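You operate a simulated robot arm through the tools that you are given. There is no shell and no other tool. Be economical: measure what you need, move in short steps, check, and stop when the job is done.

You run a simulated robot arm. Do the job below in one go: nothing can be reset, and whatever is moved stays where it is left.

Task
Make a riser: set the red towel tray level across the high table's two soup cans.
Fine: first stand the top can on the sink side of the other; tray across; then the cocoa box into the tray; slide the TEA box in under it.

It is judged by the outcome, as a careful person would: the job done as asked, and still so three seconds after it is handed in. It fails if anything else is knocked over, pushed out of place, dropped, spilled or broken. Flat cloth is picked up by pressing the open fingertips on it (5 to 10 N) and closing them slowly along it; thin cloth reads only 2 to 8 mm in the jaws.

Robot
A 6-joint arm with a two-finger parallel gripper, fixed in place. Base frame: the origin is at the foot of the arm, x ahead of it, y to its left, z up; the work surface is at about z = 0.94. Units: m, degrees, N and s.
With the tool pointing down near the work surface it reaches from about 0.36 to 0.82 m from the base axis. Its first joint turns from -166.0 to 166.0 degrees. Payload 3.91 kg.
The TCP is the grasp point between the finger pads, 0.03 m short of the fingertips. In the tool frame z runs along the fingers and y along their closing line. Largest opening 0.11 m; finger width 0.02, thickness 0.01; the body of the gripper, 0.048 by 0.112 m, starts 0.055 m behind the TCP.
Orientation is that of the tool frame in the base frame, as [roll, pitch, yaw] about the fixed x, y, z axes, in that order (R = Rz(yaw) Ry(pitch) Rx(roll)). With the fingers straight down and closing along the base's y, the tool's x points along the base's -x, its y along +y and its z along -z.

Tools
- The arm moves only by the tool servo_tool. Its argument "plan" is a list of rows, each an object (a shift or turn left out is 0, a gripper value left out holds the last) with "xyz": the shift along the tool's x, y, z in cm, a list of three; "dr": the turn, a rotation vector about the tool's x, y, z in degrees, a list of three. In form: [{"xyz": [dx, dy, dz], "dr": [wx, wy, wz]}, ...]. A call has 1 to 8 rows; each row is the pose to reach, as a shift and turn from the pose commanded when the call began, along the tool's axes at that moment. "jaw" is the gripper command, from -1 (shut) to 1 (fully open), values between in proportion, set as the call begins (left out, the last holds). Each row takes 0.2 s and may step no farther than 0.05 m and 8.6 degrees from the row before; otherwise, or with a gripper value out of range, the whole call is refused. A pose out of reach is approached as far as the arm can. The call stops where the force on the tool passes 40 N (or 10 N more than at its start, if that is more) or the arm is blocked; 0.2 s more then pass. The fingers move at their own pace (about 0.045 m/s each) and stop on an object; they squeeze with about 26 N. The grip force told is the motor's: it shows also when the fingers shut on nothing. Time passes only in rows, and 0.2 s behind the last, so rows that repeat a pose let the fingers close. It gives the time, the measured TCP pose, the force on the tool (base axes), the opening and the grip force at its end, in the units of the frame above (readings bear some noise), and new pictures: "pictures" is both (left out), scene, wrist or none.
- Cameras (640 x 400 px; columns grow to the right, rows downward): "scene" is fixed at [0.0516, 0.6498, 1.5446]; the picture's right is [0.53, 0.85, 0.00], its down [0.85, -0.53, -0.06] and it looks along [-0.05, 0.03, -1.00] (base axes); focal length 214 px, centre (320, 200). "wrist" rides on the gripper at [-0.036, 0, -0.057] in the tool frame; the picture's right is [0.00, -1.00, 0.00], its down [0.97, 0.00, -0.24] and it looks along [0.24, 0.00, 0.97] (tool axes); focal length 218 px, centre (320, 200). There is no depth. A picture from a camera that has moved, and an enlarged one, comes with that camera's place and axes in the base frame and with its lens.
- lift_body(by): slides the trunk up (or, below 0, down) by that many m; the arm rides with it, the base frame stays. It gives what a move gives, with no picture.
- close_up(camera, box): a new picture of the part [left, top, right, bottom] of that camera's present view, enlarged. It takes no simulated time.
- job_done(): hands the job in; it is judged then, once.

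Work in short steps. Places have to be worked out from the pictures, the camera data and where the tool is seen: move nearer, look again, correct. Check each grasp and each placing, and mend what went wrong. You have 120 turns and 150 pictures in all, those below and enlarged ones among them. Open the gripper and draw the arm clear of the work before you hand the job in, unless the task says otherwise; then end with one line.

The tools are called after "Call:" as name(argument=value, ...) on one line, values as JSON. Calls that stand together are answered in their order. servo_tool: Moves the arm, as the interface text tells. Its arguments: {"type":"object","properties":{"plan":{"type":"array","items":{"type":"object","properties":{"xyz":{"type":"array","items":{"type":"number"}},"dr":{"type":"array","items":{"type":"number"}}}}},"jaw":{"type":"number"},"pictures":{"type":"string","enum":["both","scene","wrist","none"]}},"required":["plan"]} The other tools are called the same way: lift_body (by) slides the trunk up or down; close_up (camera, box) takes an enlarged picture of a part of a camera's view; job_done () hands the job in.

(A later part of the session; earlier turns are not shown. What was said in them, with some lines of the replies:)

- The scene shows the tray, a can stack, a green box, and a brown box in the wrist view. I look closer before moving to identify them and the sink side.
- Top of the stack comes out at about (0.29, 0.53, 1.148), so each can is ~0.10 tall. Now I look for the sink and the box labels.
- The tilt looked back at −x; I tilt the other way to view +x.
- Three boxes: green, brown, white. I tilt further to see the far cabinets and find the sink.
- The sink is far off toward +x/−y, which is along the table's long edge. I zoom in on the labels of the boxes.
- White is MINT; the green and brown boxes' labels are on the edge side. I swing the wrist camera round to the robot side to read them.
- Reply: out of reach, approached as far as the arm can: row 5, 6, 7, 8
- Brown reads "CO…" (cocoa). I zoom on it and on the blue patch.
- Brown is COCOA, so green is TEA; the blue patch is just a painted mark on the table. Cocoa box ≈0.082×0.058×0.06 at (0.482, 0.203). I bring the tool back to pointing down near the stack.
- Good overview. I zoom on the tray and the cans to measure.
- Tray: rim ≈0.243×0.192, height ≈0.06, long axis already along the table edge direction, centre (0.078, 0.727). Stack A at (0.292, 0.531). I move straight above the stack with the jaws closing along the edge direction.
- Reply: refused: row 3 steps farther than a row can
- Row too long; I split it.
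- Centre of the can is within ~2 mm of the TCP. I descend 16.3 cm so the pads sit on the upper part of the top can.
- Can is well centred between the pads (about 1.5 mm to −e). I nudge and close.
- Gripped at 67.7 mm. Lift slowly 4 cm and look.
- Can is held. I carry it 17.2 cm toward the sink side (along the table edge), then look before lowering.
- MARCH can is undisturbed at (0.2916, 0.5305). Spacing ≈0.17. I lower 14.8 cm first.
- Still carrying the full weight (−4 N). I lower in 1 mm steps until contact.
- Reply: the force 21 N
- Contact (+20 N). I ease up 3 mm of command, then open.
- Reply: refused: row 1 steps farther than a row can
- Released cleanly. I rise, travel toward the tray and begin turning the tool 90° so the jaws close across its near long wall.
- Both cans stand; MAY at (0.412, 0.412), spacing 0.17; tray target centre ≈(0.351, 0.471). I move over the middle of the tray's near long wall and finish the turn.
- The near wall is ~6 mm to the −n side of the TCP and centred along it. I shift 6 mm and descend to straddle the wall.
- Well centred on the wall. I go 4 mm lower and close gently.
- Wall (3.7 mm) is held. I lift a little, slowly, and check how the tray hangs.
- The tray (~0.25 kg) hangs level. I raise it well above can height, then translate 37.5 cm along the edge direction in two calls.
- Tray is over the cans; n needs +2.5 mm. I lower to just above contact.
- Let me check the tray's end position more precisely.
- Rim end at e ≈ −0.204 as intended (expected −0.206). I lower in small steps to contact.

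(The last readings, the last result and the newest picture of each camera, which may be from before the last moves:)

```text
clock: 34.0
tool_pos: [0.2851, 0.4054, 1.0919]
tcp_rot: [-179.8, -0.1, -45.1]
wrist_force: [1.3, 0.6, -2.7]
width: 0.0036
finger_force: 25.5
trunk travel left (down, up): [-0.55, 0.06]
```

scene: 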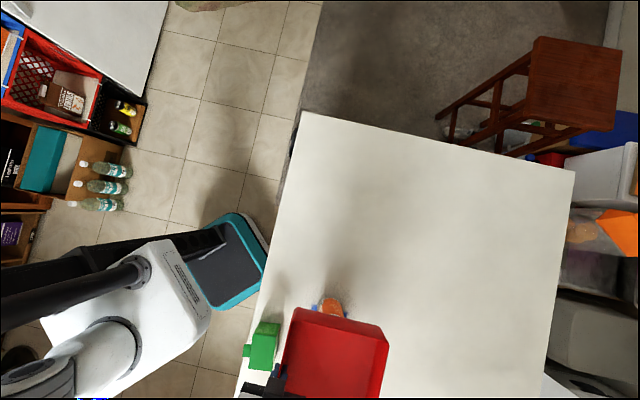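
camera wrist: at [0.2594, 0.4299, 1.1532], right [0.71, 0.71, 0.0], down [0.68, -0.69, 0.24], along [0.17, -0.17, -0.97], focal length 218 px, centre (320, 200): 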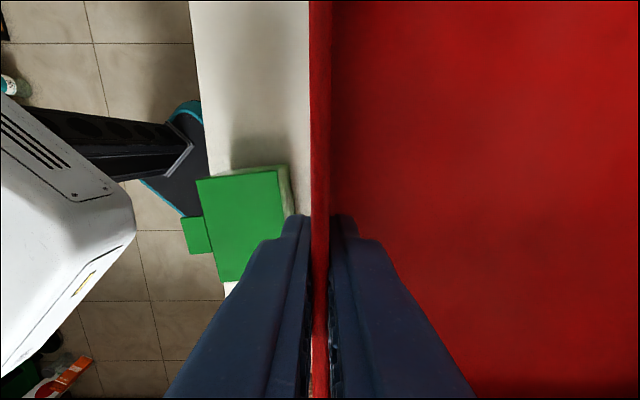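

Call:
servo_tool(plan=[{"xyz": [0, 0, 0.1]}, {"xyz": [0, 0, 0.2]}, {"xyz": [0, 0, 0.2]}], pictures="none")

Call:
servo_tool(plan=[{"xyz": [0, 0, 0.1]}, {"xyz": [0, 0, 0.2]}, {"xyz": [0, 0, 0.2]}], pictures="none")

```text
clock: 34.8
tool_pos: [0.285, 0.4059, 1.0896]
tcp_rot: [-179.5, 0.0, -45.1]
wrist_force: [-0.4, 0.6, 10.5]
width: 0.0037
finger_force: 25.6
trunk travel left (down, up): [-0.55, 0.06]
```

```text
clock: 35.6
tool_pos: [0.2836, 0.4062, 1.0883]
tcp_rot: [-179.5, 0.0, -45.0]
wrist_force: [0.1, 1.6, 18.9]
width: 0.0039
finger_force: 25.8
trunk travel left (down, up): [-0.55, 0.06]
```

Tray rests on the cans. I ease off 2.5 mm and open to about half, then withdraw upward.

Call:
servo_tool(plan=[{"xyz": [0, 0, -0.15]}, {"xyz": [0, 0, -0.28]}, {"xyz": [0, 0, -0.28]}], pictures="none")

Call:
servo_tool(plan=[{"xyz": [0, 0, 0]}, {"xyz": [0, 0, 0]}, {"xyz": [0, 0, 0]}, {"xyz": [0, 0, 0]}, {"xyz": [0, 0, -2]}, {"xyz": [0, 0, -6]}, {"xyz": [0, 0, -10]}, {"xyz": [0, 0, -14]}], jaw=0, pictures="both")

Call:
close_up(camera="scene", box=[240, 280, 410, 400])

```text
clock: 36.4
tool_pos: [0.2845, 0.4039, 1.0896]
tcp_rot: [180.0, -0.1, -45.2]
wrist_force: [-0.1, 1.4, 1.6]
width: 0.0039
finger_force: 25.8
trunk travel left (down, up): [-0.55, 0.06]
```

```text
clock: 38.2
tool_pos: [0.2846, 0.4021, 1.2292]
tcp_rot: [-179.7, -0.1, -45.1]
wrist_force: [0.9, 0.0, 0.9]
width: 0.0551
finger_force: 0.1
trunk travel left (down, up): [-0.55, 0.06]
camera wrist: at [0.2588, 0.4277, 1.2865], right [0.71, 0.71, 0.01], down [0.68, -0.69, 0.24], along [0.17, -0.17, -0.97], focal length 218 px, centre (320, 200)
```

scene: 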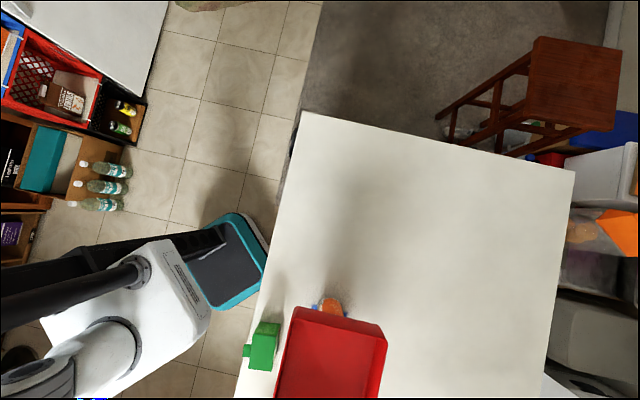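
wrist: 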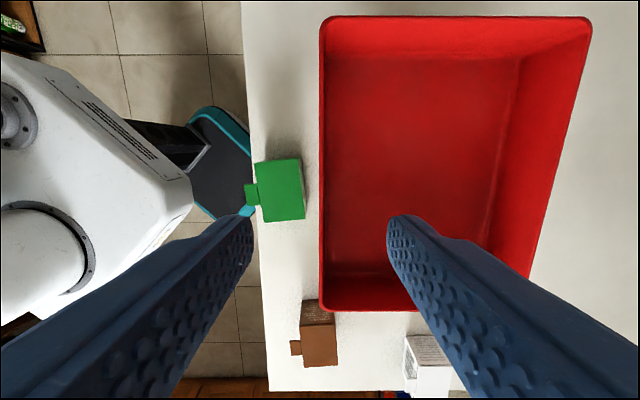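

```text
3.33 times, centred on (325, 340) of scene
camera zoom: at [0.0516, 0.6498, 1.5446], right [0.53, 0.85, 0.0], down [0.85, -0.53, -0.06], along [-0.05, 0.03, -1.0], focal length 715 px, centre (303, -267)
```

zoom: 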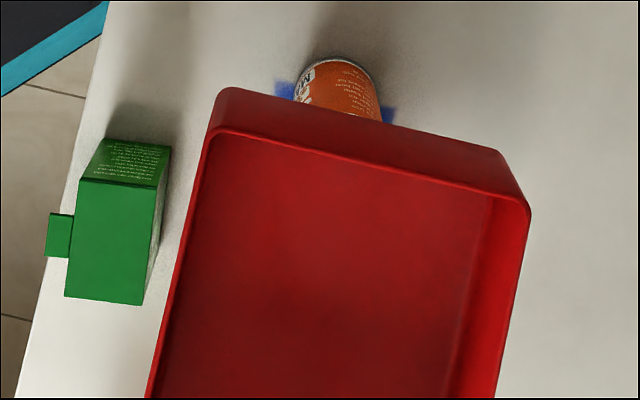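

Tray sits level and centred (e centre ≈ −0.0846). Next the cocoa box: I move over it while turning back 90°.

Call:
servo_tool(plan=[{"xyz": [3.5, 0, -0.5], "dr": [0, 0, 8.5]}, {"xyz": [7, 0, -0.5], "dr": [0, 0, 17]}, {"xyz": [10.5, 0, -0.5], "dr": [0, 0, 25.5]}, {"xyz": [14, 0, -0.5], "dr": [0, 0, 34]}, {"xyz": [17.5, 0, -0.5], "dr": [0, 0, 42.5]}, {"xyz": [21, 0, -0.5], "dr": [0, 0, 51]}, {"xyz": [24.5, 0, -0.5], "dr": [0, 0, 59.5]}, {"xyz": [28, 0, -0.5], "dr": [0, 0, 68]}], jaw=1, pictures="none")

Call:
servo_tool(plan=[{"dr": [0, 0, 8]}, {"dr": [0, 0, 16]}, {"dr": [0, 0, 22]}, {"dr": [0, 0, 22]}], pictures="wrist")

```text
clock: 40.0
tool_pos: [0.4826, 0.2056, 1.235]
tcp_rot: [-179.9, 0.2, -113.3]
wrist_force: [0.3, 0.4, -0.4]
width: 0.1103
finger_force: 0.2
trunk travel left (down, up): [-0.55, 0.06]
```

```text
clock: 41.0
tool_pos: [0.4817, 0.2067, 1.2347]
tcp_rot: [-180.0, 0.3, -135.2]
wrist_force: [-0.2, -0.6, 0.3]
width: 0.1102
finger_force: 0.1
trunk travel left (down, up): [-0.55, 0.06]
camera wrist: at [0.5071, 0.2306, 1.2923], right [0.7, -0.71, 0.0], down [-0.69, -0.68, 0.24], along [-0.17, -0.17, -0.97], focal length 218 px, centre (320, 200)
```

wrist: 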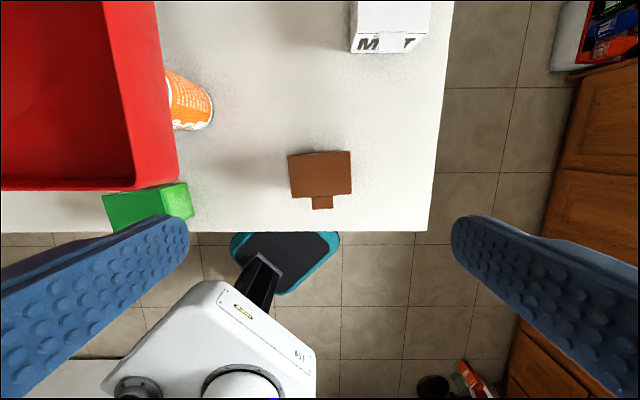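

I zoom to get the box's exact centre and rotation.

Call:
close_up(camera="wrist", box=[270, 135, 370, 215])

```text
5.00 times, centred on (320, 175) of wrist
camera zoom: at [0.5071, 0.2306, 1.2923], right [0.7, -0.71, 0.0], down [-0.69, -0.68, 0.24], along [-0.17, -0.17, -0.97], focal length 1091 px, centre (320, 325)
```

zoom: 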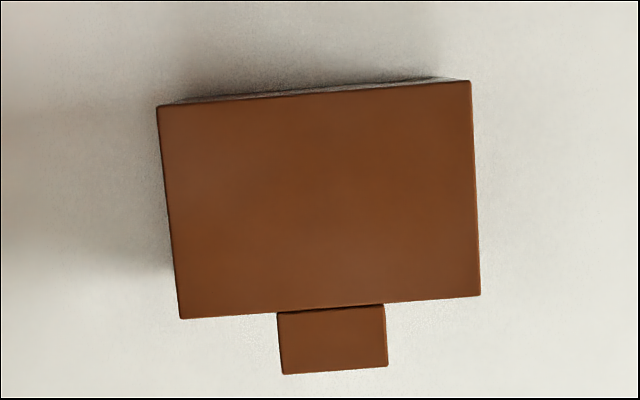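

Box is turned +4.5°, centre offset ~3 mm. I correct and descend around it.

Call:
servo_tool(plan=[{"xyz": [0.3, -0.15, 4], "dr": [0, 0, -4.5]}, {"xyz": [0.3, -0.15, 8.5], "dr": [0, 0, -4.5]}, {"xyz": [0.3, -0.15, 13], "dr": [0, 0, -4.5]}, {"xyz": [0.3, -0.15, 17], "dr": [0, 0, -4.5]}, {"xyz": [0.3, -0.15, 19], "dr": [0, 0, -4.5]}], pictures="wrist")

```text
clock: 42.2
tool_pos: [0.482, 0.203, 1.0442]
tcp_rot: [-179.9, 0.3, -130.6]
wrist_force: [-0.1, -0.5, -0.1]
width: 0.1099
finger_force: 0.0
trunk travel left (down, up): [-0.55, 0.06]
camera wrist: at [0.5049, 0.2305, 1.1012], right [0.76, -0.65, 0.0], down [-0.63, -0.74, 0.24], along [-0.15, -0.18, -0.97], focal length 218 px, centre (320, 200)
```

wrist: 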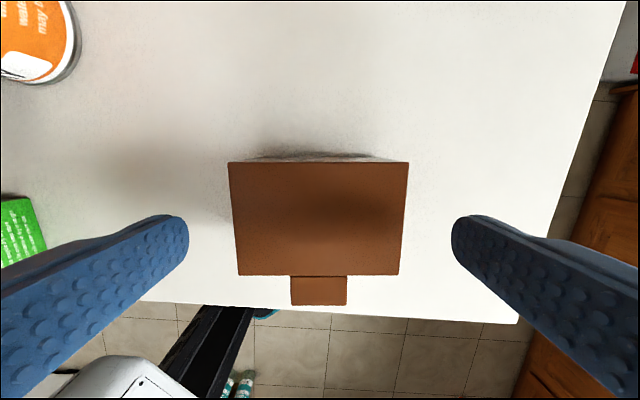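

Aligned. Descend 6.2 cm and grip.

Call:
servo_tool(plan=[{"xyz": [-0.1, 0, 3]}, {"xyz": [-0.1, 0, 5]}, {"xyz": [-0.1, 0, 6.2]}, {"xyz": [-0.1, 0, 6.2]}], pictures="none")

Call:
servo_tool(plan=[{}, {}, {}, {}, {}], jaw=-1, pictures="wrist")

```text
clock: 43.2
tool_pos: [0.482, 0.2045, 0.9821]
tcp_rot: [-179.9, 0.1, -130.5]
wrist_force: [0.4, 0.0, -0.3]
width: 0.1099
finger_force: 0.1
trunk travel left (down, up): [-0.55, 0.06]
```

```text
clock: 44.4
tool_pos: [0.4825, 0.2047, 0.9827]
tcp_rot: [-179.8, 0.3, -130.6]
wrist_force: [0.4, 0.2, 0.3]
width: 0.0848
finger_force: 25.5
trunk travel left (down, up): [-0.55, 0.06]
camera wrist: at [0.5054, 0.2311, 1.0403], right [0.76, -0.65, 0.0], down [-0.63, -0.74, 0.24], along [-0.15, -0.18, -0.97], focal length 218 px, centre (320, 200)
```

wrist: 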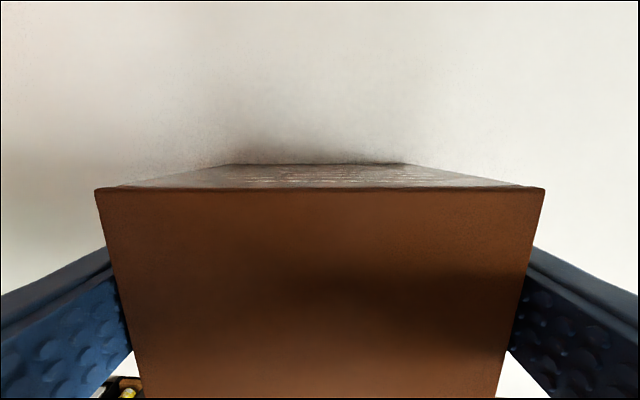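

Gripped at 84.8 mm. Lift gently and check.

Call:
servo_tool(plan=[{"xyz": [0, 0, -0.5]}, {"xyz": [0, 0, -1.5]}, {"xyz": [0, 0, -3]}, {"xyz": [0, 0, -6]}, {"xyz": [0, 0, -10]}, {"xyz": [0, 0, -14]}, {"xyz": [0, 0, -18]}, {"xyz": [0, 0, -22]}], pictures="wrist")

```text
clock: 46.2
tool_pos: [0.4801, 0.2027, 1.2029]
tcp_rot: [-179.9, 0.3, -130.6]
wrist_force: [-0.1, 0.7, -1.0]
width: 0.0849
finger_force: 25.5
trunk travel left (down, up): [-0.55, 0.06]
camera wrist: at [0.5035, 0.2295, 1.2606], right [0.76, -0.65, 0.0], down [-0.63, -0.74, 0.24], along [-0.15, -0.18, -0.97], focal length 218 px, centre (320, 200)
```

wrist: 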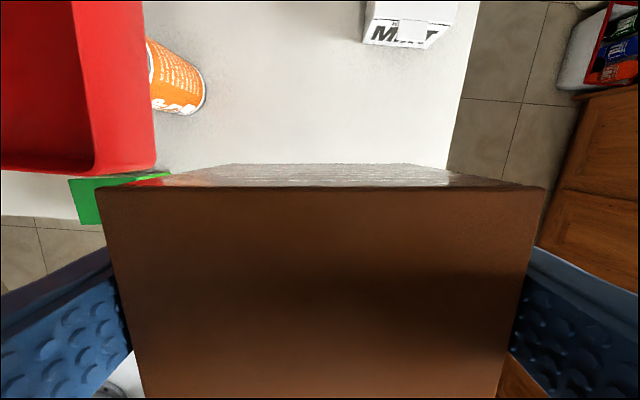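

Held securely and light. I carry it over the tray centre, straightening the 4.5°.

Call:
servo_tool(plan=[{"xyz": [0, 0, -3]}, {"xyz": [-1.8, 4, -3], "dr": [0, 0, 1]}, {"xyz": [-3.6, 8, -3], "dr": [0, 0, 2]}, {"xyz": [-5.4, 12.2, -3], "dr": [0, 0, 3]}, {"xyz": [-7.2, 16.4, -3], "dr": [0, 0, 4]}, {"xyz": [-9, 20.6, -3], "dr": [0, 0, 4.5]}, {"xyz": [-10.8, 24.6, -3], "dr": [0, 0, 4.5]}, {"xyz": [-11.9, 27.2, -3], "dr": [0, 0, 4.5]}], pictures="both")

```text
clock: 48.0
tool_pos: [0.3521, 0.4721, 1.2326]
tcp_rot: [-179.8, 0.3, -135.1]
wrist_force: [-0.3, -0.5, -0.3]
width: 0.0846
finger_force: 26.0
trunk travel left (down, up): [-0.55, 0.06]
camera wrist: at [0.3773, 0.4967, 1.2892], right [0.71, -0.71, 0.0], down [-0.69, -0.69, 0.24], along [-0.17, -0.17, -0.97], focal length 218 px, centre (320, 200)
```

scene: 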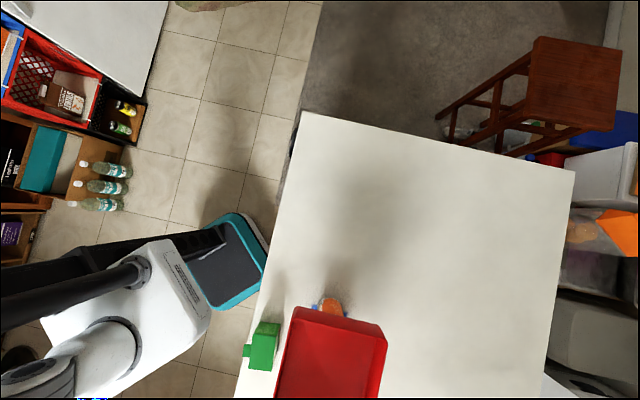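
wrist: 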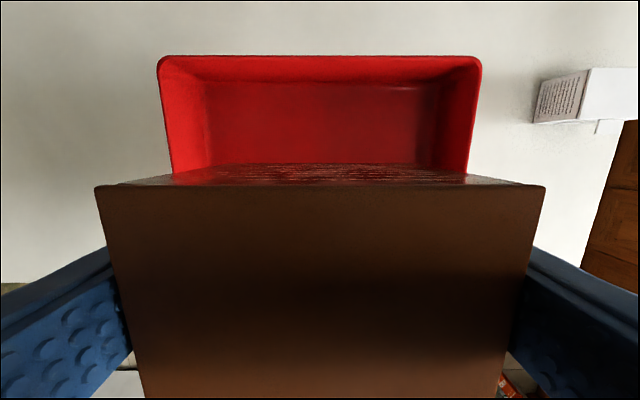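

Centred over the tray. Lower to ~8 mm above the floor, then in small steps.

Call:
servo_tool(plan=[{"xyz": [0, 0, 4]}, {"xyz": [0, 0, 7.5]}, {"xyz": [0, 0, 10.5]}, {"xyz": [0, 0, 12.5]}, {"xyz": [0, 0, 13.4]}, {"xyz": [0, 0, 13.4]}], pictures="wrist")

Call:
servo_tool(plan=[{"xyz": [0, 0, 0.2]}, {"xyz": [0, 0, 0.4]}, {"xyz": [0, 0, 0.4]}], pictures="none")

```text
clock: 49.4
tool_pos: [0.3531, 0.4708, 1.0985]
tcp_rot: [-179.9, 0.3, -135.2]
wrist_force: [-0.2, 0.4, -1.3]
width: 0.0846
finger_force: 26.2
trunk travel left (down, up): [-0.55, 0.06]
camera wrist: at [0.3783, 0.4956, 1.1562], right [0.71, -0.71, 0.0], down [-0.69, -0.69, 0.24], along [-0.17, -0.17, -0.97], focal length 218 px, centre (320, 200)
```

wrist: 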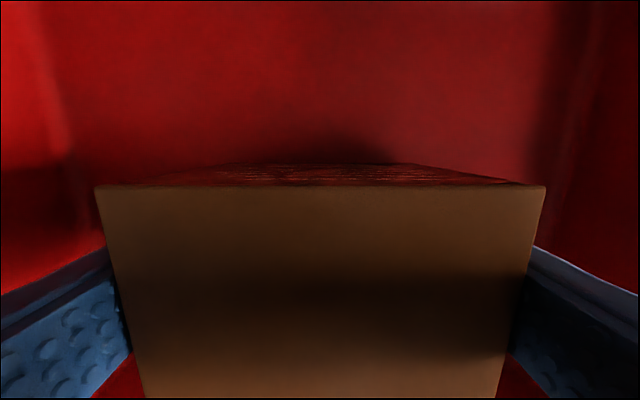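

```text
clock: 50.2
tool_pos: [0.3528, 0.471, 1.0958]
tcp_rot: [-179.8, 0.4, -135.1]
wrist_force: [0.7, -0.2, -1.1]
width: 0.0843
finger_force: 26.7
trunk travel left (down, up): [-0.55, 0.06]
```

Call:
servo_tool(plan=[{"xyz": [0, 0, 0.1]}, {"xyz": [0, 0, 0.2]}, {"xyz": [0, 0, 0.2]}], pictures="none")

Call:
servo_tool(plan=[{"xyz": [0, 0, 0.1]}, {"xyz": [0, 0, 0.15]}, {"xyz": [0, 0, 0.15]}], pictures="none")

```text
clock: 51.0
tool_pos: [0.3524, 0.4712, 1.0935]
tcp_rot: [-180.0, 0.3, -135.1]
wrist_force: [-0.3, -0.4, -2.3]
width: 0.0849
finger_force: 26.0
trunk travel left (down, up): [-0.55, 0.06]
```

```text
clock: 51.8
tool_pos: [0.3531, 0.4716, 1.0927]
tcp_rot: [-179.9, 0.2, -135.1]
wrist_force: [0.2, 0.6, 2.5]
width: 0.0848
finger_force: 25.9
trunk travel left (down, up): [-0.55, 0.06]
```

Touching the floor lightly (+2.5 N). Open and withdraw straight up.

Call:
servo_tool(plan=[{}, {}, {}, {}, {"xyz": [0, 0, -2]}, {"xyz": [0, 0, -6]}, {"xyz": [0, 0, -10]}, {"xyz": [0, 0, -14]}], jaw=1, pictures="both")

```text
clock: 53.6
tool_pos: [0.3524, 0.471, 1.233]
tcp_rot: [-179.9, 0.3, -135.1]
wrist_force: [0.3, 0.4, -0.3]
width: 0.1099
finger_force: 0.0
trunk travel left (down, up): [-0.55, 0.06]
camera wrist: at [0.3775, 0.4965, 1.2894], right [0.71, -0.71, 0.0], down [-0.69, -0.69, 0.24], along [-0.17, -0.17, -0.97], focal length 218 px, centre (320, 200)
```

scene: 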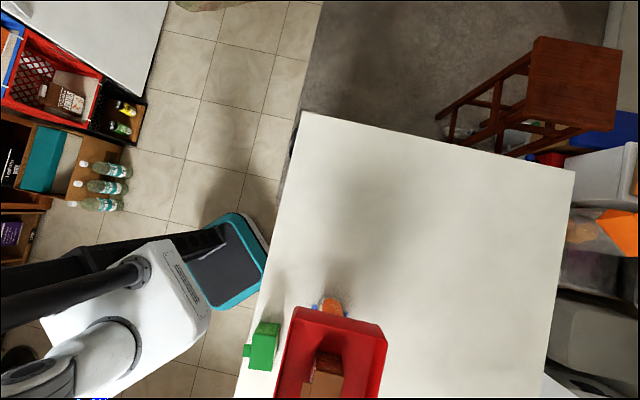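
wrist: 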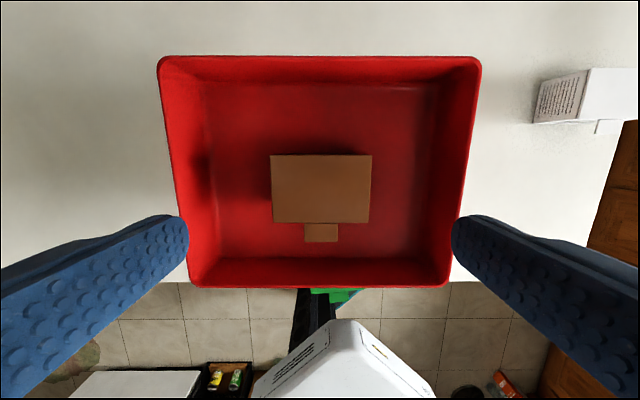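

Cocoa sits neatly in the middle of the tray. Now the TEA box must shift ~2.5 cm sideways to face the gap, then slide in. I back the arm off the tray and tilt the tool 45° so the body leans away from the tray.

Call:
servo_tool(plan=[{"xyz": [4, -0.4, -1], "dr": [-0.3, -7.5, -0.7]}, {"xyz": [8, -0.8, -1], "dr": [-0.6, -15, -1.4]}, {"xyz": [12, -1.2, 0], "dr": [-0.9, -22.5, -2.1]}, {"xyz": [16, -1.6, 2], "dr": [-1.2, -30, -2.9]}, {"xyz": [19.5, -2, 4.5], "dr": [-1.5, -37.5, -3.6]}, {"xyz": [22.2, -2.4, 7], "dr": [-1.8, -45, -4.3]}], pictures="both")

```text
clock: 55.0
tool_pos: [0.217, 0.3189, 1.1801]
tcp_rot: [-180.0, 45.2, -130.5]
wrist_force: [0.3, 0.6, -0.5]
width: 0.1099
finger_force: 0.1
out of reach, approached as far as the arm can: row 6
trunk travel left (down, up): [-0.55, 0.06]
camera wrist: at [0.2077, 0.3059, 1.2454], right [0.76, -0.65, 0.0], down [-0.55, -0.65, -0.52], along [0.34, 0.39, -0.85], focal length 218 px, centre (320, 200)
```

scene: 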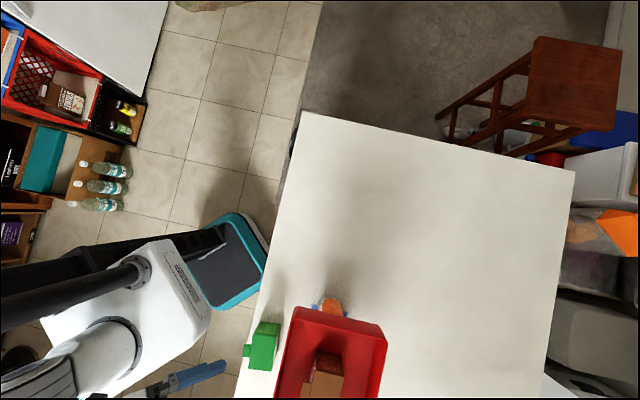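
wrist: 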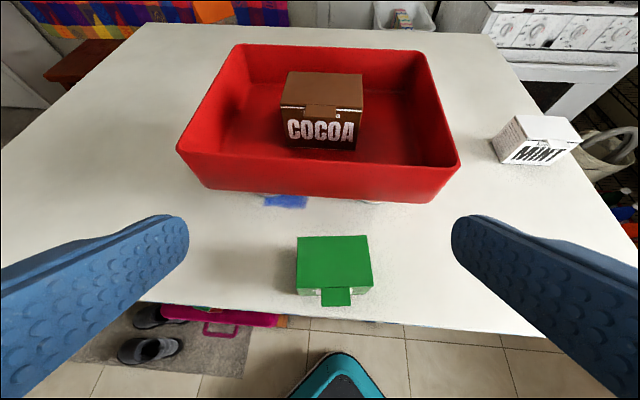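

The inner reach limit is close, but the view is excellent: TEA at ≈(0.265, 0.348). I go down toward straddling it, first part of the way.

Call:
servo_tool(plan=[{"xyz": [1.5, -0.9, 2.5]}, {"xyz": [3, -1.8, 5]}, {"xyz": [5, -1.8, 8]}, {"xyz": [6.5, -1.8, 10.6]}], pictures="both")

```text
clock: 56.0
tool_pos: [0.2682, 0.3661, 1.0736]
tcp_rot: [-179.9, 45.1, -130.6]
wrist_force: [0.3, -0.2, -0.5]
width: 0.1102
finger_force: 0.0
out of reach, approached as far as the arm can: row 1, 2, 3, 4
trunk travel left (down, up): [-0.55, 0.06]
camera wrist: at [0.2582, 0.3549, 1.1393], right [0.76, -0.65, 0.0], down [-0.56, -0.65, -0.52], along [0.34, 0.39, -0.86], focal length 218 px, centre (320, 200)
```

scene: 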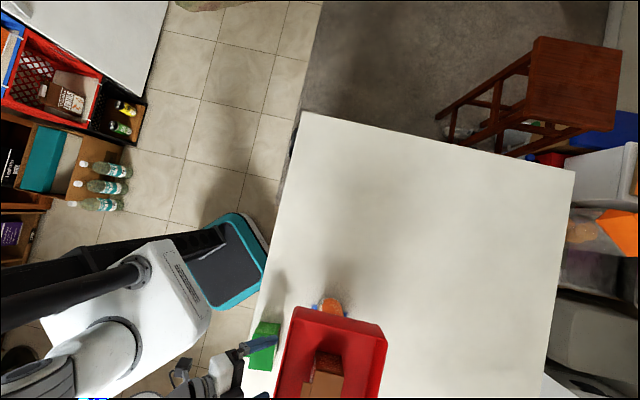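
wrist: 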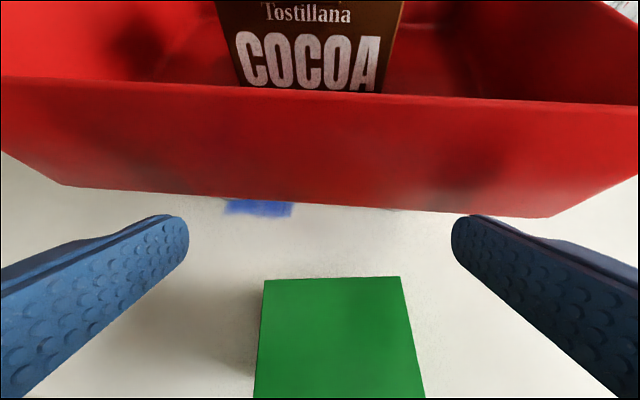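

At this trunk height the arm can't fold closer while tilted. Raising the tool relative to the shoulder relaxes that, so I go up first and will then lower the trunk.

Call:
servo_tool(plan=[{"xyz": [-3, 0, -3]}, {"xyz": [-6, 0, -6]}, {"xyz": [-9, 0, -9.5]}, {"xyz": [-11.5, 0, -13]}, {"xyz": [-13.5, 0, -17]}, {"xyz": [-15, 0, -21.5]}], pictures="none")

```text
clock: 57.4
tool_pos: [0.237, 0.3285, 1.3326]
tcp_rot: [-179.9, 45.3, -130.6]
wrist_force: [-1.0, -0.2, 0.2]
width: 0.11
finger_force: 0.0
trunk travel left (down, up): [-0.55, 0.06]
```

Clipped commands follow the actual pose, good. Now lower the trunk 0.2 m (tool will be at ~1.13, still clear).

Call:
lift_body(by=-0.2)

Call:
servo_tool(plan=[{}], pictures="both")

```text
clock: 59.6
tool_pos: [0.2373, 0.3293, 1.1324]
tcp_rot: [-179.9, 45.3, -130.5]
wrist_force: [0.1, 0.1, -0.3]
width: 0.1099
finger_force: 0.1
trunk travel left (down, up): [-0.35, 0.26]
```

```text
clock: 60.0
tool_pos: [0.2364, 0.3295, 1.1324]
tcp_rot: [-179.9, 45.3, -130.4]
wrist_force: [0.2, -0.1, 0.0]
width: 0.1096
finger_force: 0.0
trunk travel left (down, up): [-0.35, 0.26]
camera wrist: at [0.227, 0.3181, 1.1979], right [0.76, -0.65, 0.0], down [-0.56, -0.65, -0.52], along [0.34, 0.39, -0.85], focal length 218 px, centre (320, 200)
```

scene: 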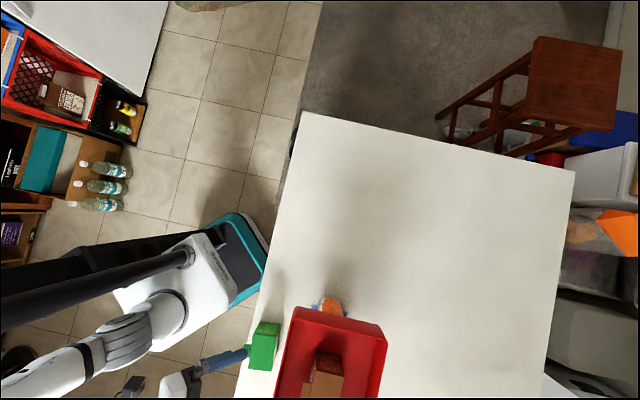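
wrist: 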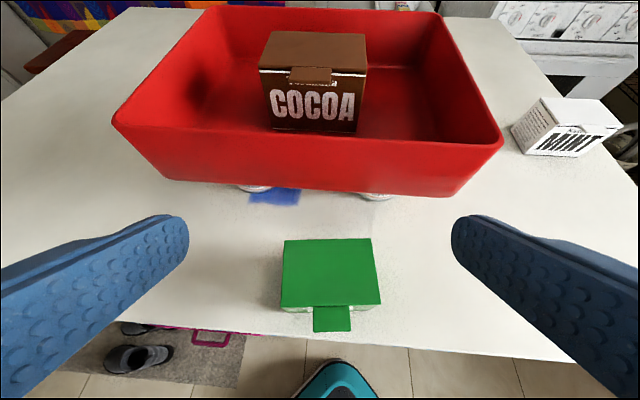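

Now box centre ≈(0.263, 0.347). I descend toward straddling it.

Call:
servo_tool(plan=[{"xyz": [2, -0.9, 2.8]}, {"xyz": [4, -0.9, 5.6]}, {"xyz": [6, -0.9, 8.4]}], pictures="wrist")

```text
clock: 60.8
tool_pos: [0.256, 0.3381, 1.0313]
tcp_rot: [-179.9, 45.3, -130.5]
wrist_force: [-1.2, -0.1, -0.4]
width: 0.1097
finger_force: 0.1
trunk travel left (down, up): [-0.35, 0.26]
camera wrist: at [0.2456, 0.3255, 1.0966], right [0.76, -0.65, 0.0], down [-0.55, -0.65, -0.52], along [0.34, 0.4, -0.85], focal length 218 px, centre (320, 200)
```

wrist: 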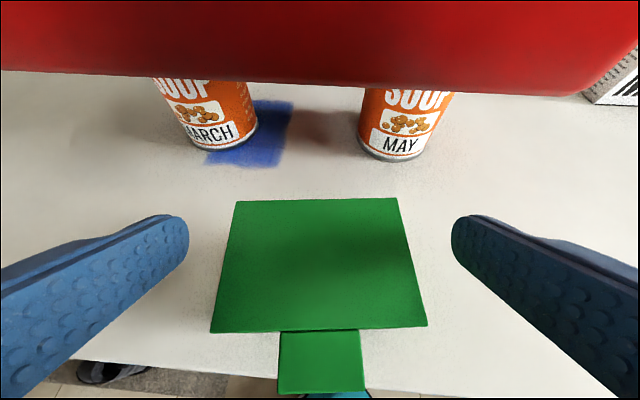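

Clear and aligned. Descend the last 4.5 cm and close on the box sides.

Call:
servo_tool(plan=[{"xyz": [1.2, 0.1, 1.5]}, {"xyz": [2.2, 0.1, 2.8]}, {"xyz": [2.8, 0.1, 3.6]}, {"xyz": [2.8, 0.1, 3.6]}], pictures="wrist")

Call:
servo_tool(plan=[{}, {}, {}, {}, {}], jaw=-1, pictures="wrist")

```text
clock: 61.8
tool_pos: [0.2579, 0.3421, 0.9853]
tcp_rot: [-179.9, 45.4, -130.4]
wrist_force: [0.2, -0.1, 0.3]
width: 0.11
finger_force: 0.0
trunk travel left (down, up): [-0.35, 0.26]
camera wrist: at [0.2486, 0.3312, 1.0511], right [0.76, -0.65, 0.0], down [-0.56, -0.65, -0.52], along [0.34, 0.39, -0.85], focal length 218 px, centre (320, 200)
```

wrist: 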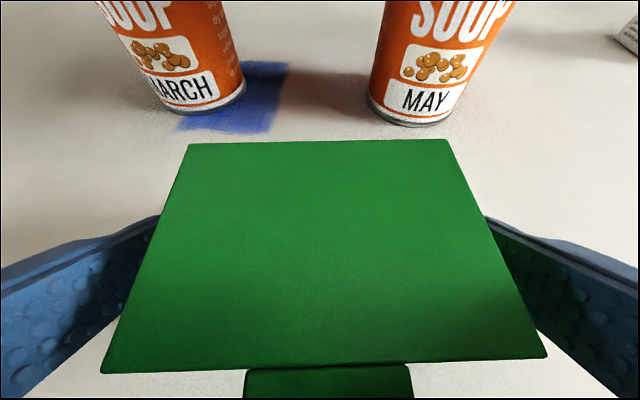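

```text
clock: 63.0
tool_pos: [0.2589, 0.3427, 0.9865]
tcp_rot: [-179.9, 45.4, -130.5]
wrist_force: [-0.1, 0.4, 0.5]
width: 0.0849
finger_force: 25.7
trunk travel left (down, up): [-0.35, 0.26]
camera wrist: at [0.2486, 0.3312, 1.0514], right [0.76, -0.65, 0.0], down [-0.56, -0.65, -0.52], along [0.34, 0.39, -0.85], focal length 218 px, centre (320, 200)
```

wrist: 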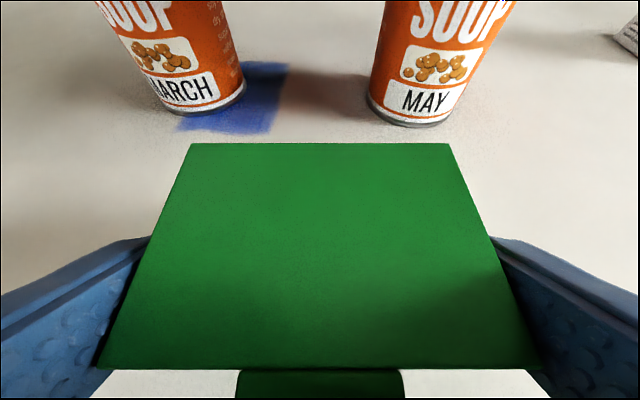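

TEA is held (84.9 mm). I lift it 6 mm, straighten it by 4.5°, and shift it 2.5 cm sideways and 5 cm forward in front of the gap.

Call:
servo_tool(plan=[{"xyz": [-0.42, 0, -0.42]}, {"xyz": [-0.42, 0, -0.42]}, {"xyz": [-1.6, 0.8, 0.8], "dr": [1.1, 0, 1.1]}, {"xyz": [-2.8, 1.5, 2], "dr": [2.2, 0, 2.2]}, {"xyz": [-4.07, 2.1, 3.23], "dr": [3.2, 0, 3.15]}, {"xyz": [-4.07, 2.1, 3.23], "dr": [3.2, 0, 3.15]}], pictures="both")

```text
clock: 64.4
tool_pos: [0.2762, 0.3969, 0.9927]
tcp_rot: [-179.9, 45.4, -135.1]
wrist_force: [-0.1, -0.2, -1.9]
width: 0.0848
finger_force: 25.9
trunk travel left (down, up): [-0.35, 0.26]
camera wrist: at [0.2654, 0.3847, 1.0576], right [0.71, -0.71, 0.0], down [-0.6, -0.6, -0.52], along [0.37, 0.37, -0.85], focal length 218 px, centre (320, 200)
```

scene: 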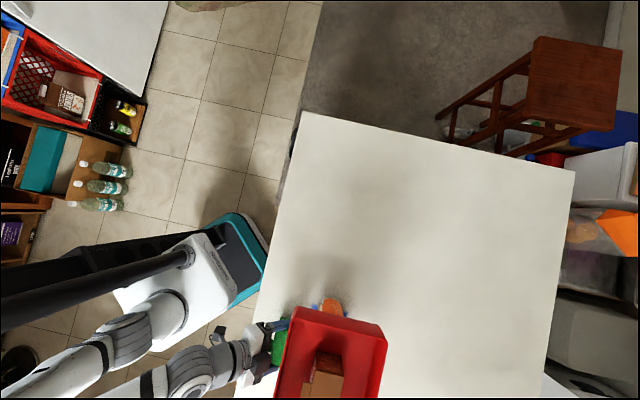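
wrist: 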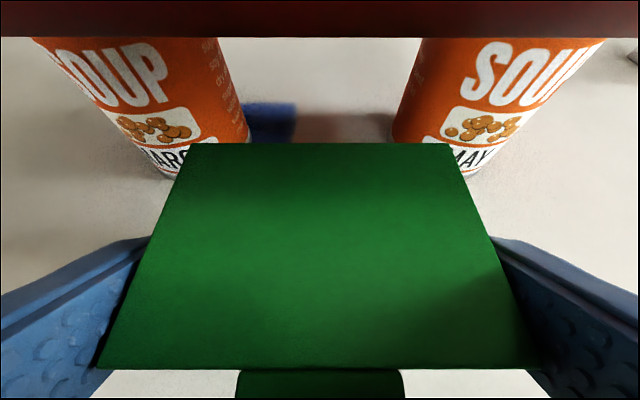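

Symmetric in front of the gap. Lower 6 mm to the table.

Call:
servo_tool(plan=[{"xyz": [0.21, 0, 0.21]}, {"xyz": [0.38, 0, 0.38]}, {"xyz": [0.45, 0, 0.45]}, {"xyz": [0.45, 0, 0.45]}], pictures="none")

```text
clock: 65.4
tool_pos: [0.2769, 0.3959, 0.9851]
tcp_rot: [-179.9, 45.2, -134.9]
wrist_force: [1.0, 1.1, 3.9]
width: 0.0847
finger_force: 25.5
trunk travel left (down, up): [-0.35, 0.26]
```

On the table (+4 N). Open and back out along the tool axis.

Call:
servo_tool(plan=[{}, {}, {}, {"xyz": [0, 0, -2]}, {"xyz": [0, 0, -5]}, {"xyz": [0, 0, -8]}, {"xyz": [0, 0, -10]}], jaw=1, pictures="both")

```text
clock: 67.0
tool_pos: [0.226, 0.3454, 1.0558]
tcp_rot: [-180.0, 45.3, -135.1]
wrist_force: [0.6, 0.7, -0.1]
width: 0.1099
finger_force: 0.0
trunk travel left (down, up): [-0.35, 0.26]
camera wrist: at [0.215, 0.3335, 1.1214], right [0.71, -0.71, 0.0], down [-0.6, -0.6, -0.52], along [0.37, 0.37, -0.85], focal length 218 px, centre (320, 200)
```

scene: 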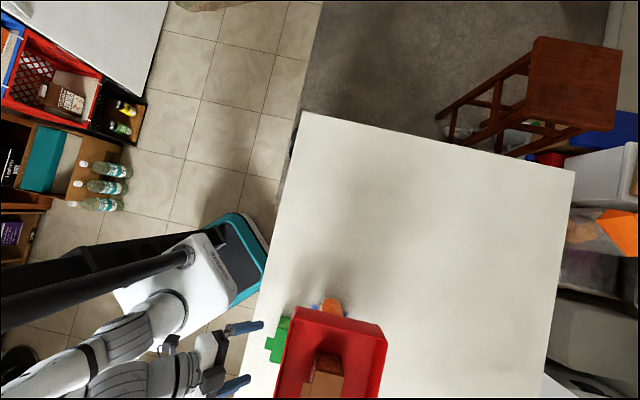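
wrist: 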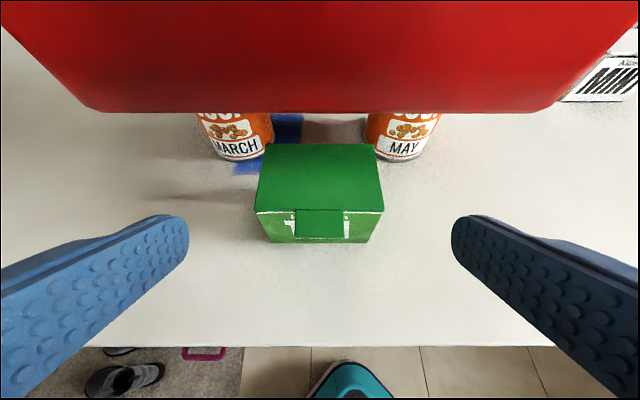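

TEA faces the gap squarely. Now I change to a pushing pose: nearly horizontal fingers, half open so they straddle the tab, staying back from the box.

Call:
servo_tool(plan=[{"xyz": [0.7, 0, -0.7], "dr": [0, -6.2, 0]}, {"xyz": [1.5, 0, -0.5], "dr": [0, -12.5, 0]}, {"xyz": [2.2, 0, 0], "dr": [0, -18.7, 0]}, {"xyz": [2.8, 0, 0], "dr": [0, -25, 0]}, {"xyz": [2.8, 0, 0], "dr": [0, -25, 0]}], jaw=0, pictures="both")

```text
clock: 68.2
tool_pos: [0.2124, 0.3511, 1.0566]
tcp_rot: [-179.7, 70.3, -134.9]
wrist_force: [0.9, 0.6, -0.2]
width: 0.055
finger_force: 0.1
out of reach, approached as far as the arm can: row 3, 4, 5
trunk travel left (down, up): [-0.35, 0.26]
camera wrist: at [0.1833, 0.3225, 1.1084], right [0.71, -0.71, 0.0], down [-0.39, -0.39, -0.83], along [0.59, 0.59, -0.55], focal length 218 px, centre (320, 200)
```

scene: 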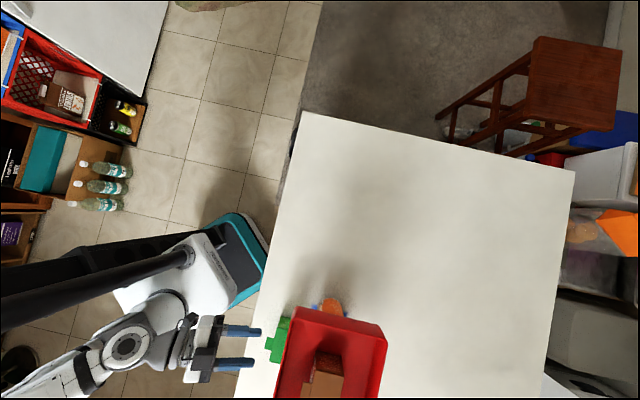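
wrist: 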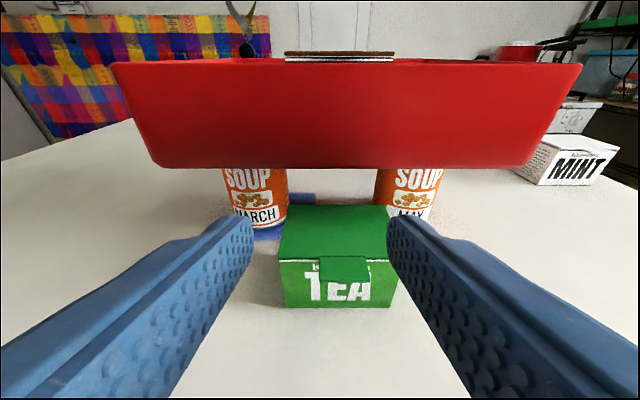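

TEA label confirmed. The arm is at its inner limit again; I raise 15 cm, then lower the trunk 15 cm more.

Call:
servo_tool(plan=[{"xyz": [-3.8, -0.4, -1.4]}, {"xyz": [-7.5, -0.8, -2.8]}, {"xyz": [-11, -1.2, -4]}, {"xyz": [-14.1, -1.4, -5.1]}], pictures="none")

Call:
lift_body(by=-0.15)

```text
clock: 69.2
tool_pos: [0.223, 0.3419, 1.2078]
tcp_rot: [-179.7, 70.3, -134.9]
wrist_force: [-0.5, -0.5, 0.0]
width: 0.0551
finger_force: 0.1
trunk travel left (down, up): [-0.35, 0.26]
```

```text
clock: 70.9
tool_pos: [0.2236, 0.341, 1.0552]
tcp_rot: [-179.7, 70.2, -134.8]
wrist_force: [-0.6, 1.1, 0.3]
width: 0.0549
finger_force: 0.0
trunk travel left (down, up): [-0.2, 0.41]
```

Now lower to pushing height (tips ≈0.968) just in front of the box.

Call:
servo_tool(plan=[{"xyz": [2.5, 0.1, 0.5]}, {"xyz": [5, 0.1, 1.2]}, {"xyz": [7.5, 0.1, 1.9]}, {"xyz": [7.5, 0.1, 1.9]}], pictures="both")

```text
clock: 71.9
tool_pos: [0.2161, 0.3374, 0.9779]
tcp_rot: [-179.8, 70.2, -134.7]
wrist_force: [-0.1, -0.5, -2.1]
width: 0.055
finger_force: 0.0
trunk travel left (down, up): [-0.2, 0.41]
camera wrist: at [0.187, 0.3074, 1.0314], right [0.71, -0.71, 0.0], down [-0.39, -0.39, -0.83], along [0.59, 0.59, -0.55], focal length 218 px, centre (320, 200)
```

scene: 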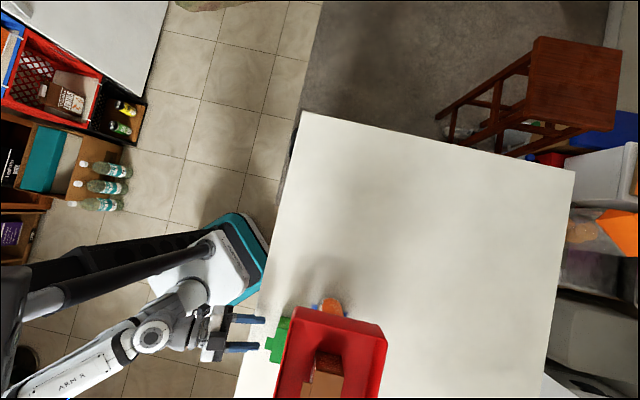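
wrist: 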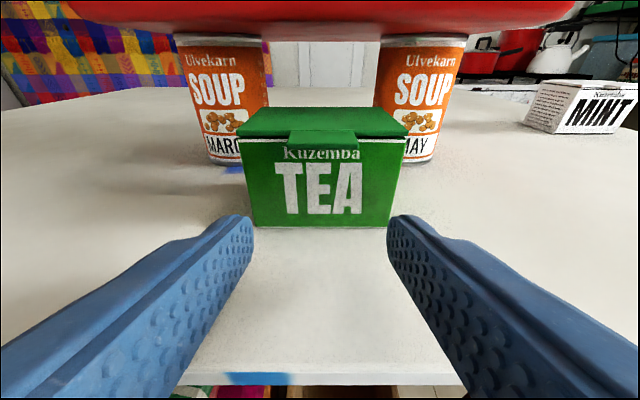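

Excellent alignment: box, gap and fingers centred. I advance to just before contact and look.

Call:
servo_tool(plan=[{"xyz": [-0.5, -0.15, 1.4]}, {"xyz": [-1.0, -0.2, 2.7]}, {"xyz": [-1.0, -0.2, 2.7]}], pictures="wrist")

```text
clock: 72.7
tool_pos: [0.2376, 0.3548, 0.979]
tcp_rot: [-179.9, 70.3, -135.0]
wrist_force: [-0.1, 0.6, -0.1]
width: 0.055
finger_force: 0.1
trunk travel left (down, up): [-0.2, 0.41]
camera wrist: at [0.209, 0.3264, 1.032], right [0.71, -0.71, 0.0], down [-0.39, -0.39, -0.83], along [0.59, 0.59, -0.55], focal length 218 px, centre (320, 200)
```

wrist: 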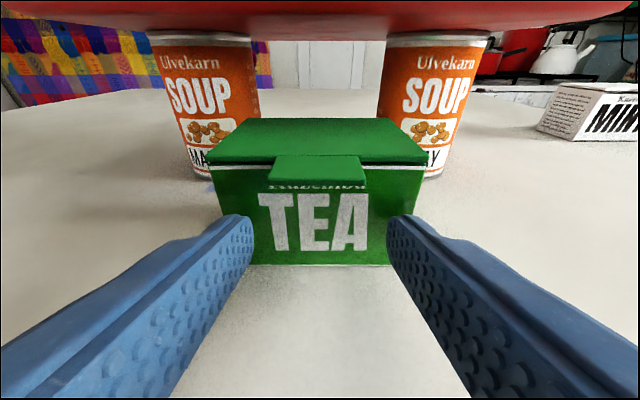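

Straddling the tab just short of contact. Push 5 cm slowly.

Call:
servo_tool(plan=[{"xyz": [-0.34, 0, 0.94]}, {"xyz": [-0.68, 0, 1.88]}, {"xyz": [-1.02, 0, 2.82]}, {"xyz": [-1.36, 0, 3.76]}, {"xyz": [-1.7, 0, 4.7]}], pictures="wrist")

```text
clock: 73.9
tool_pos: [0.2737, 0.3909, 0.98]
tcp_rot: [-179.7, 70.3, -134.8]
wrist_force: [0.3, -0.1, -0.2]
width: 0.0549
finger_force: 0.0
trunk travel left (down, up): [-0.2, 0.41]
camera wrist: at [0.2449, 0.3613, 1.0322], right [0.71, -0.71, 0.0], down [-0.39, -0.39, -0.83], along [0.59, 0.59, -0.55], focal length 218 px, centre (320, 200)
```

wrist: 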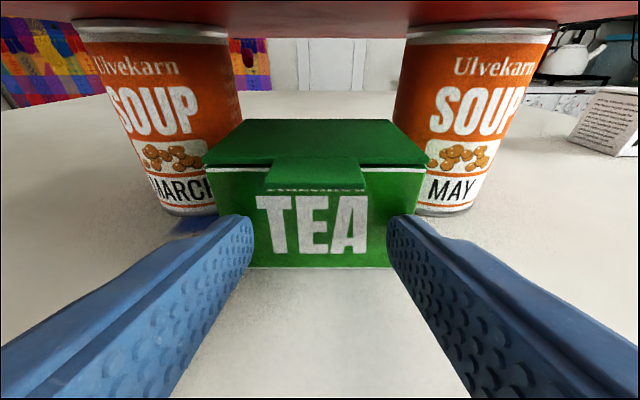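

Sliding straight into the gap. Push another 4.2 cm, watching force.

Call:
servo_tool(plan=[{"xyz": [-0.34, 0, 0.94]}, {"xyz": [-0.68, 0, 1.88]}, {"xyz": [-1.02, 0, 2.82]}], pictures="wrist")

```text
clock: 74.7
tool_pos: [0.2941, 0.4122, 0.9791]
tcp_rot: [-179.8, 70.3, -134.8]
wrist_force: [-0.7, -0.7, 0.1]
width: 0.055
finger_force: 0.0
trunk travel left (down, up): [-0.2, 0.41]
camera wrist: at [0.2659, 0.3824, 1.032], right [0.71, -0.71, 0.0], down [-0.39, -0.39, -0.83], along [0.59, 0.59, -0.55], focal length 218 px, centre (320, 200)
```

wrist: 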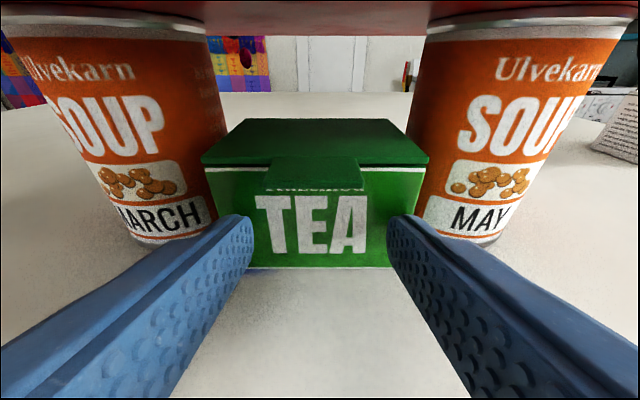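

Good, force near zero. One last 1.6 cm, then retreat straight back.

Call:
servo_tool(plan=[{"xyz": [-0.27, 0, 0.75]}, {"xyz": [-0.54, 0, 1.5]}, {"xyz": [-0.54, 0, 1.5]}], pictures="wrist")

Call:
servo_tool(plan=[{"xyz": [0.68, 0, -1.88]}, {"xyz": [1.36, 0, -3.76]}, {"xyz": [2.4, 0, -6.6]}, {"xyz": [3.4, 0, -9.4]}, {"xyz": [4.0, 0, -11]}], pictures="both")

```text
clock: 75.4
tool_pos: [0.3012, 0.4199, 0.9787]
tcp_rot: [-179.9, 70.2, -134.7]
wrist_force: [-17.4, -24.2, 8.5]
width: 0.0549
finger_force: 0.0
trunk travel left (down, up): [-0.2, 0.41]
stopped in row 3: the force on the tool passed its limit (the readings are from after the stop); the commanded pose is now the measured one
camera wrist: at [0.2734, 0.3909, 1.0317], right [0.71, -0.7, 0.0], down [-0.39, -0.39, -0.83], along [0.59, 0.59, -0.55], focal length 218 px, centre (320, 200)
```

wrist: 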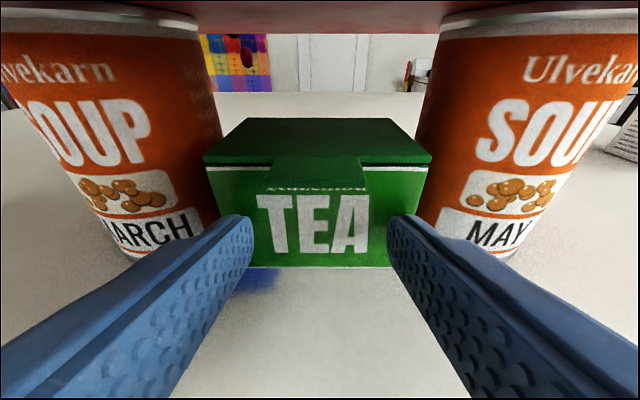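

```text
clock: 76.6
tool_pos: [0.2219, 0.3398, 0.9777]
tcp_rot: [-179.8, 70.0, -134.6]
wrist_force: [0.4, 1.0, -0.2]
width: 0.055
finger_force: 0.1
trunk travel left (down, up): [-0.2, 0.41]
camera wrist: at [0.1931, 0.3103, 1.0304], right [0.71, -0.71, 0.0], down [-0.39, -0.4, -0.83], along [0.59, 0.59, -0.56], focal length 218 px, centre (320, 200)
```

scene: 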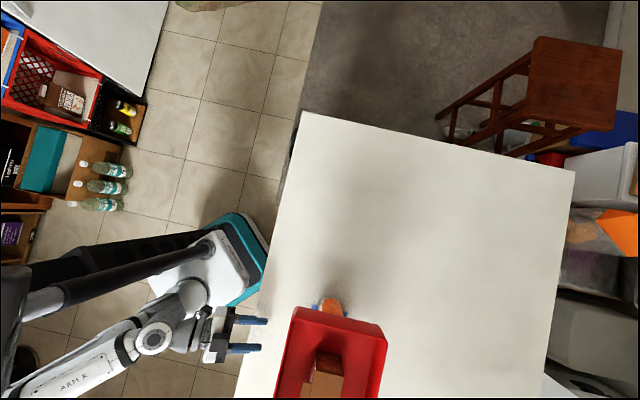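
wrist: 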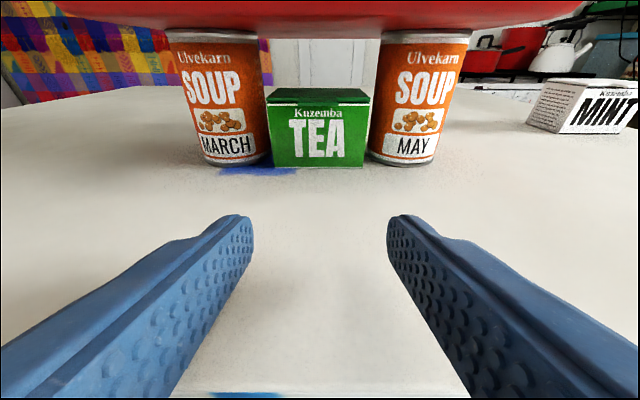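

Force limit tripped at the end of the push (something touched). I check that tray, cans and TEA are undisturbed.

Call:
close_up(camera="scene", box=[240, 280, 410, 400])

Call:
close_up(camera="wrist", box=[140, 0, 500, 200])

```text
3.33 times, centred on (325, 340) of scene
camera zoom: at [0.0516, 0.6498, 1.5446], right [0.53, 0.85, 0.0], down [0.85, -0.53, -0.06], along [-0.05, 0.03, -1.0], focal length 715 px, centre (303, -267)
```

zoom: 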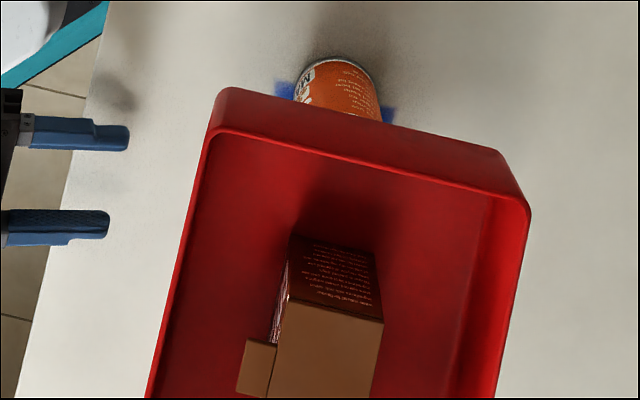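

```text
1.78 times, centred on (320, 100) of wrist
camera zoom: at [0.1931, 0.3103, 1.0304], right [0.71, -0.71, 0.0], down [-0.39, -0.4, -0.83], along [0.59, 0.59, -0.56], focal length 388 px, centre (320, 378)
```

zoom: 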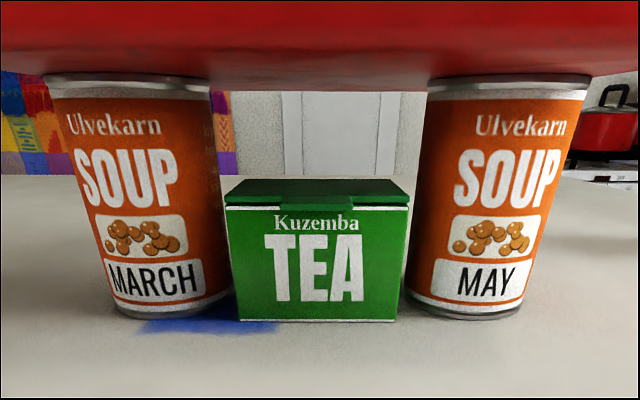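

Nothing moved: tray level and unchanged, TEA squarely between the cans under it. I raise the arm clear.

Call:
servo_tool(plan=[{"xyz": [-3, 0, -1.5]}, {"xyz": [-7, 0, -3]}, {"xyz": [-11, 0, -4.5]}, {"xyz": [-15, 0, -6]}], jaw=1, pictures="none")

Call:
lift_body(by=0.15)

Call:
servo_tool(plan=[{}, {}], pictures="both")

```text
clock: 77.6
tool_pos: [0.2178, 0.336, 1.1383]
tcp_rot: [-179.5, 70.0, -134.4]
wrist_force: [-0.8, 0.3, 0.3]
width: 0.1104
finger_force: 0.1
trunk travel left (down, up): [-0.2, 0.41]
```

```text
clock: 79.4
tool_pos: [0.2193, 0.3362, 1.2882]
tcp_rot: [-179.7, 70.0, -134.6]
wrist_force: [-0.9, 0.0, -0.1]
width: 0.1102
finger_force: 0.0
trunk travel left (down, up): [-0.35, 0.26]
```

```text
clock: 80.0
tool_pos: [0.218, 0.3376, 1.2885]
tcp_rot: [-179.7, 70.1, -134.7]
wrist_force: [-0.9, 0.1, 0.1]
width: 0.1101
finger_force: 0.1
trunk travel left (down, up): [-0.35, 0.26]
camera wrist: at [0.1896, 0.3074, 1.3413], right [0.71, -0.71, 0.0], down [-0.39, -0.4, -0.83], along [0.59, 0.59, -0.56], focal length 218 px, centre (320, 200)
```

scene: 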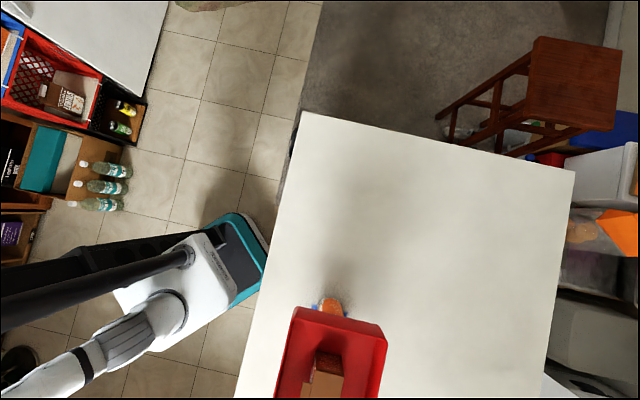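
wrist: 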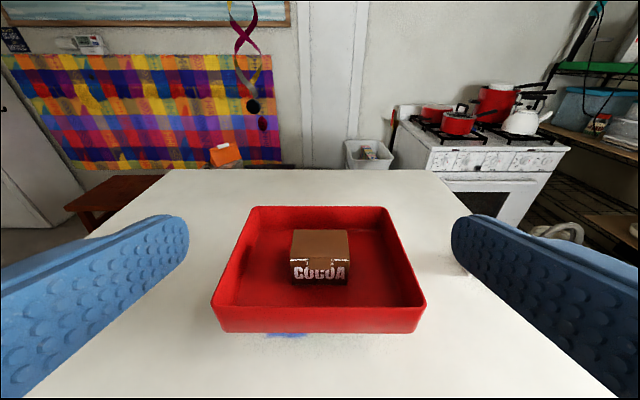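

The riser stands as asked, the gripper is open and the arm is clear, so I hand it in.

Call:
job_done()

```text
The job is handed in.
```

The riser is built: the MAY can stands on the sink side of the MARCH can, the red tray sits level across both, the COCOA box is in the tray, and the TEA box is under it between the cans.
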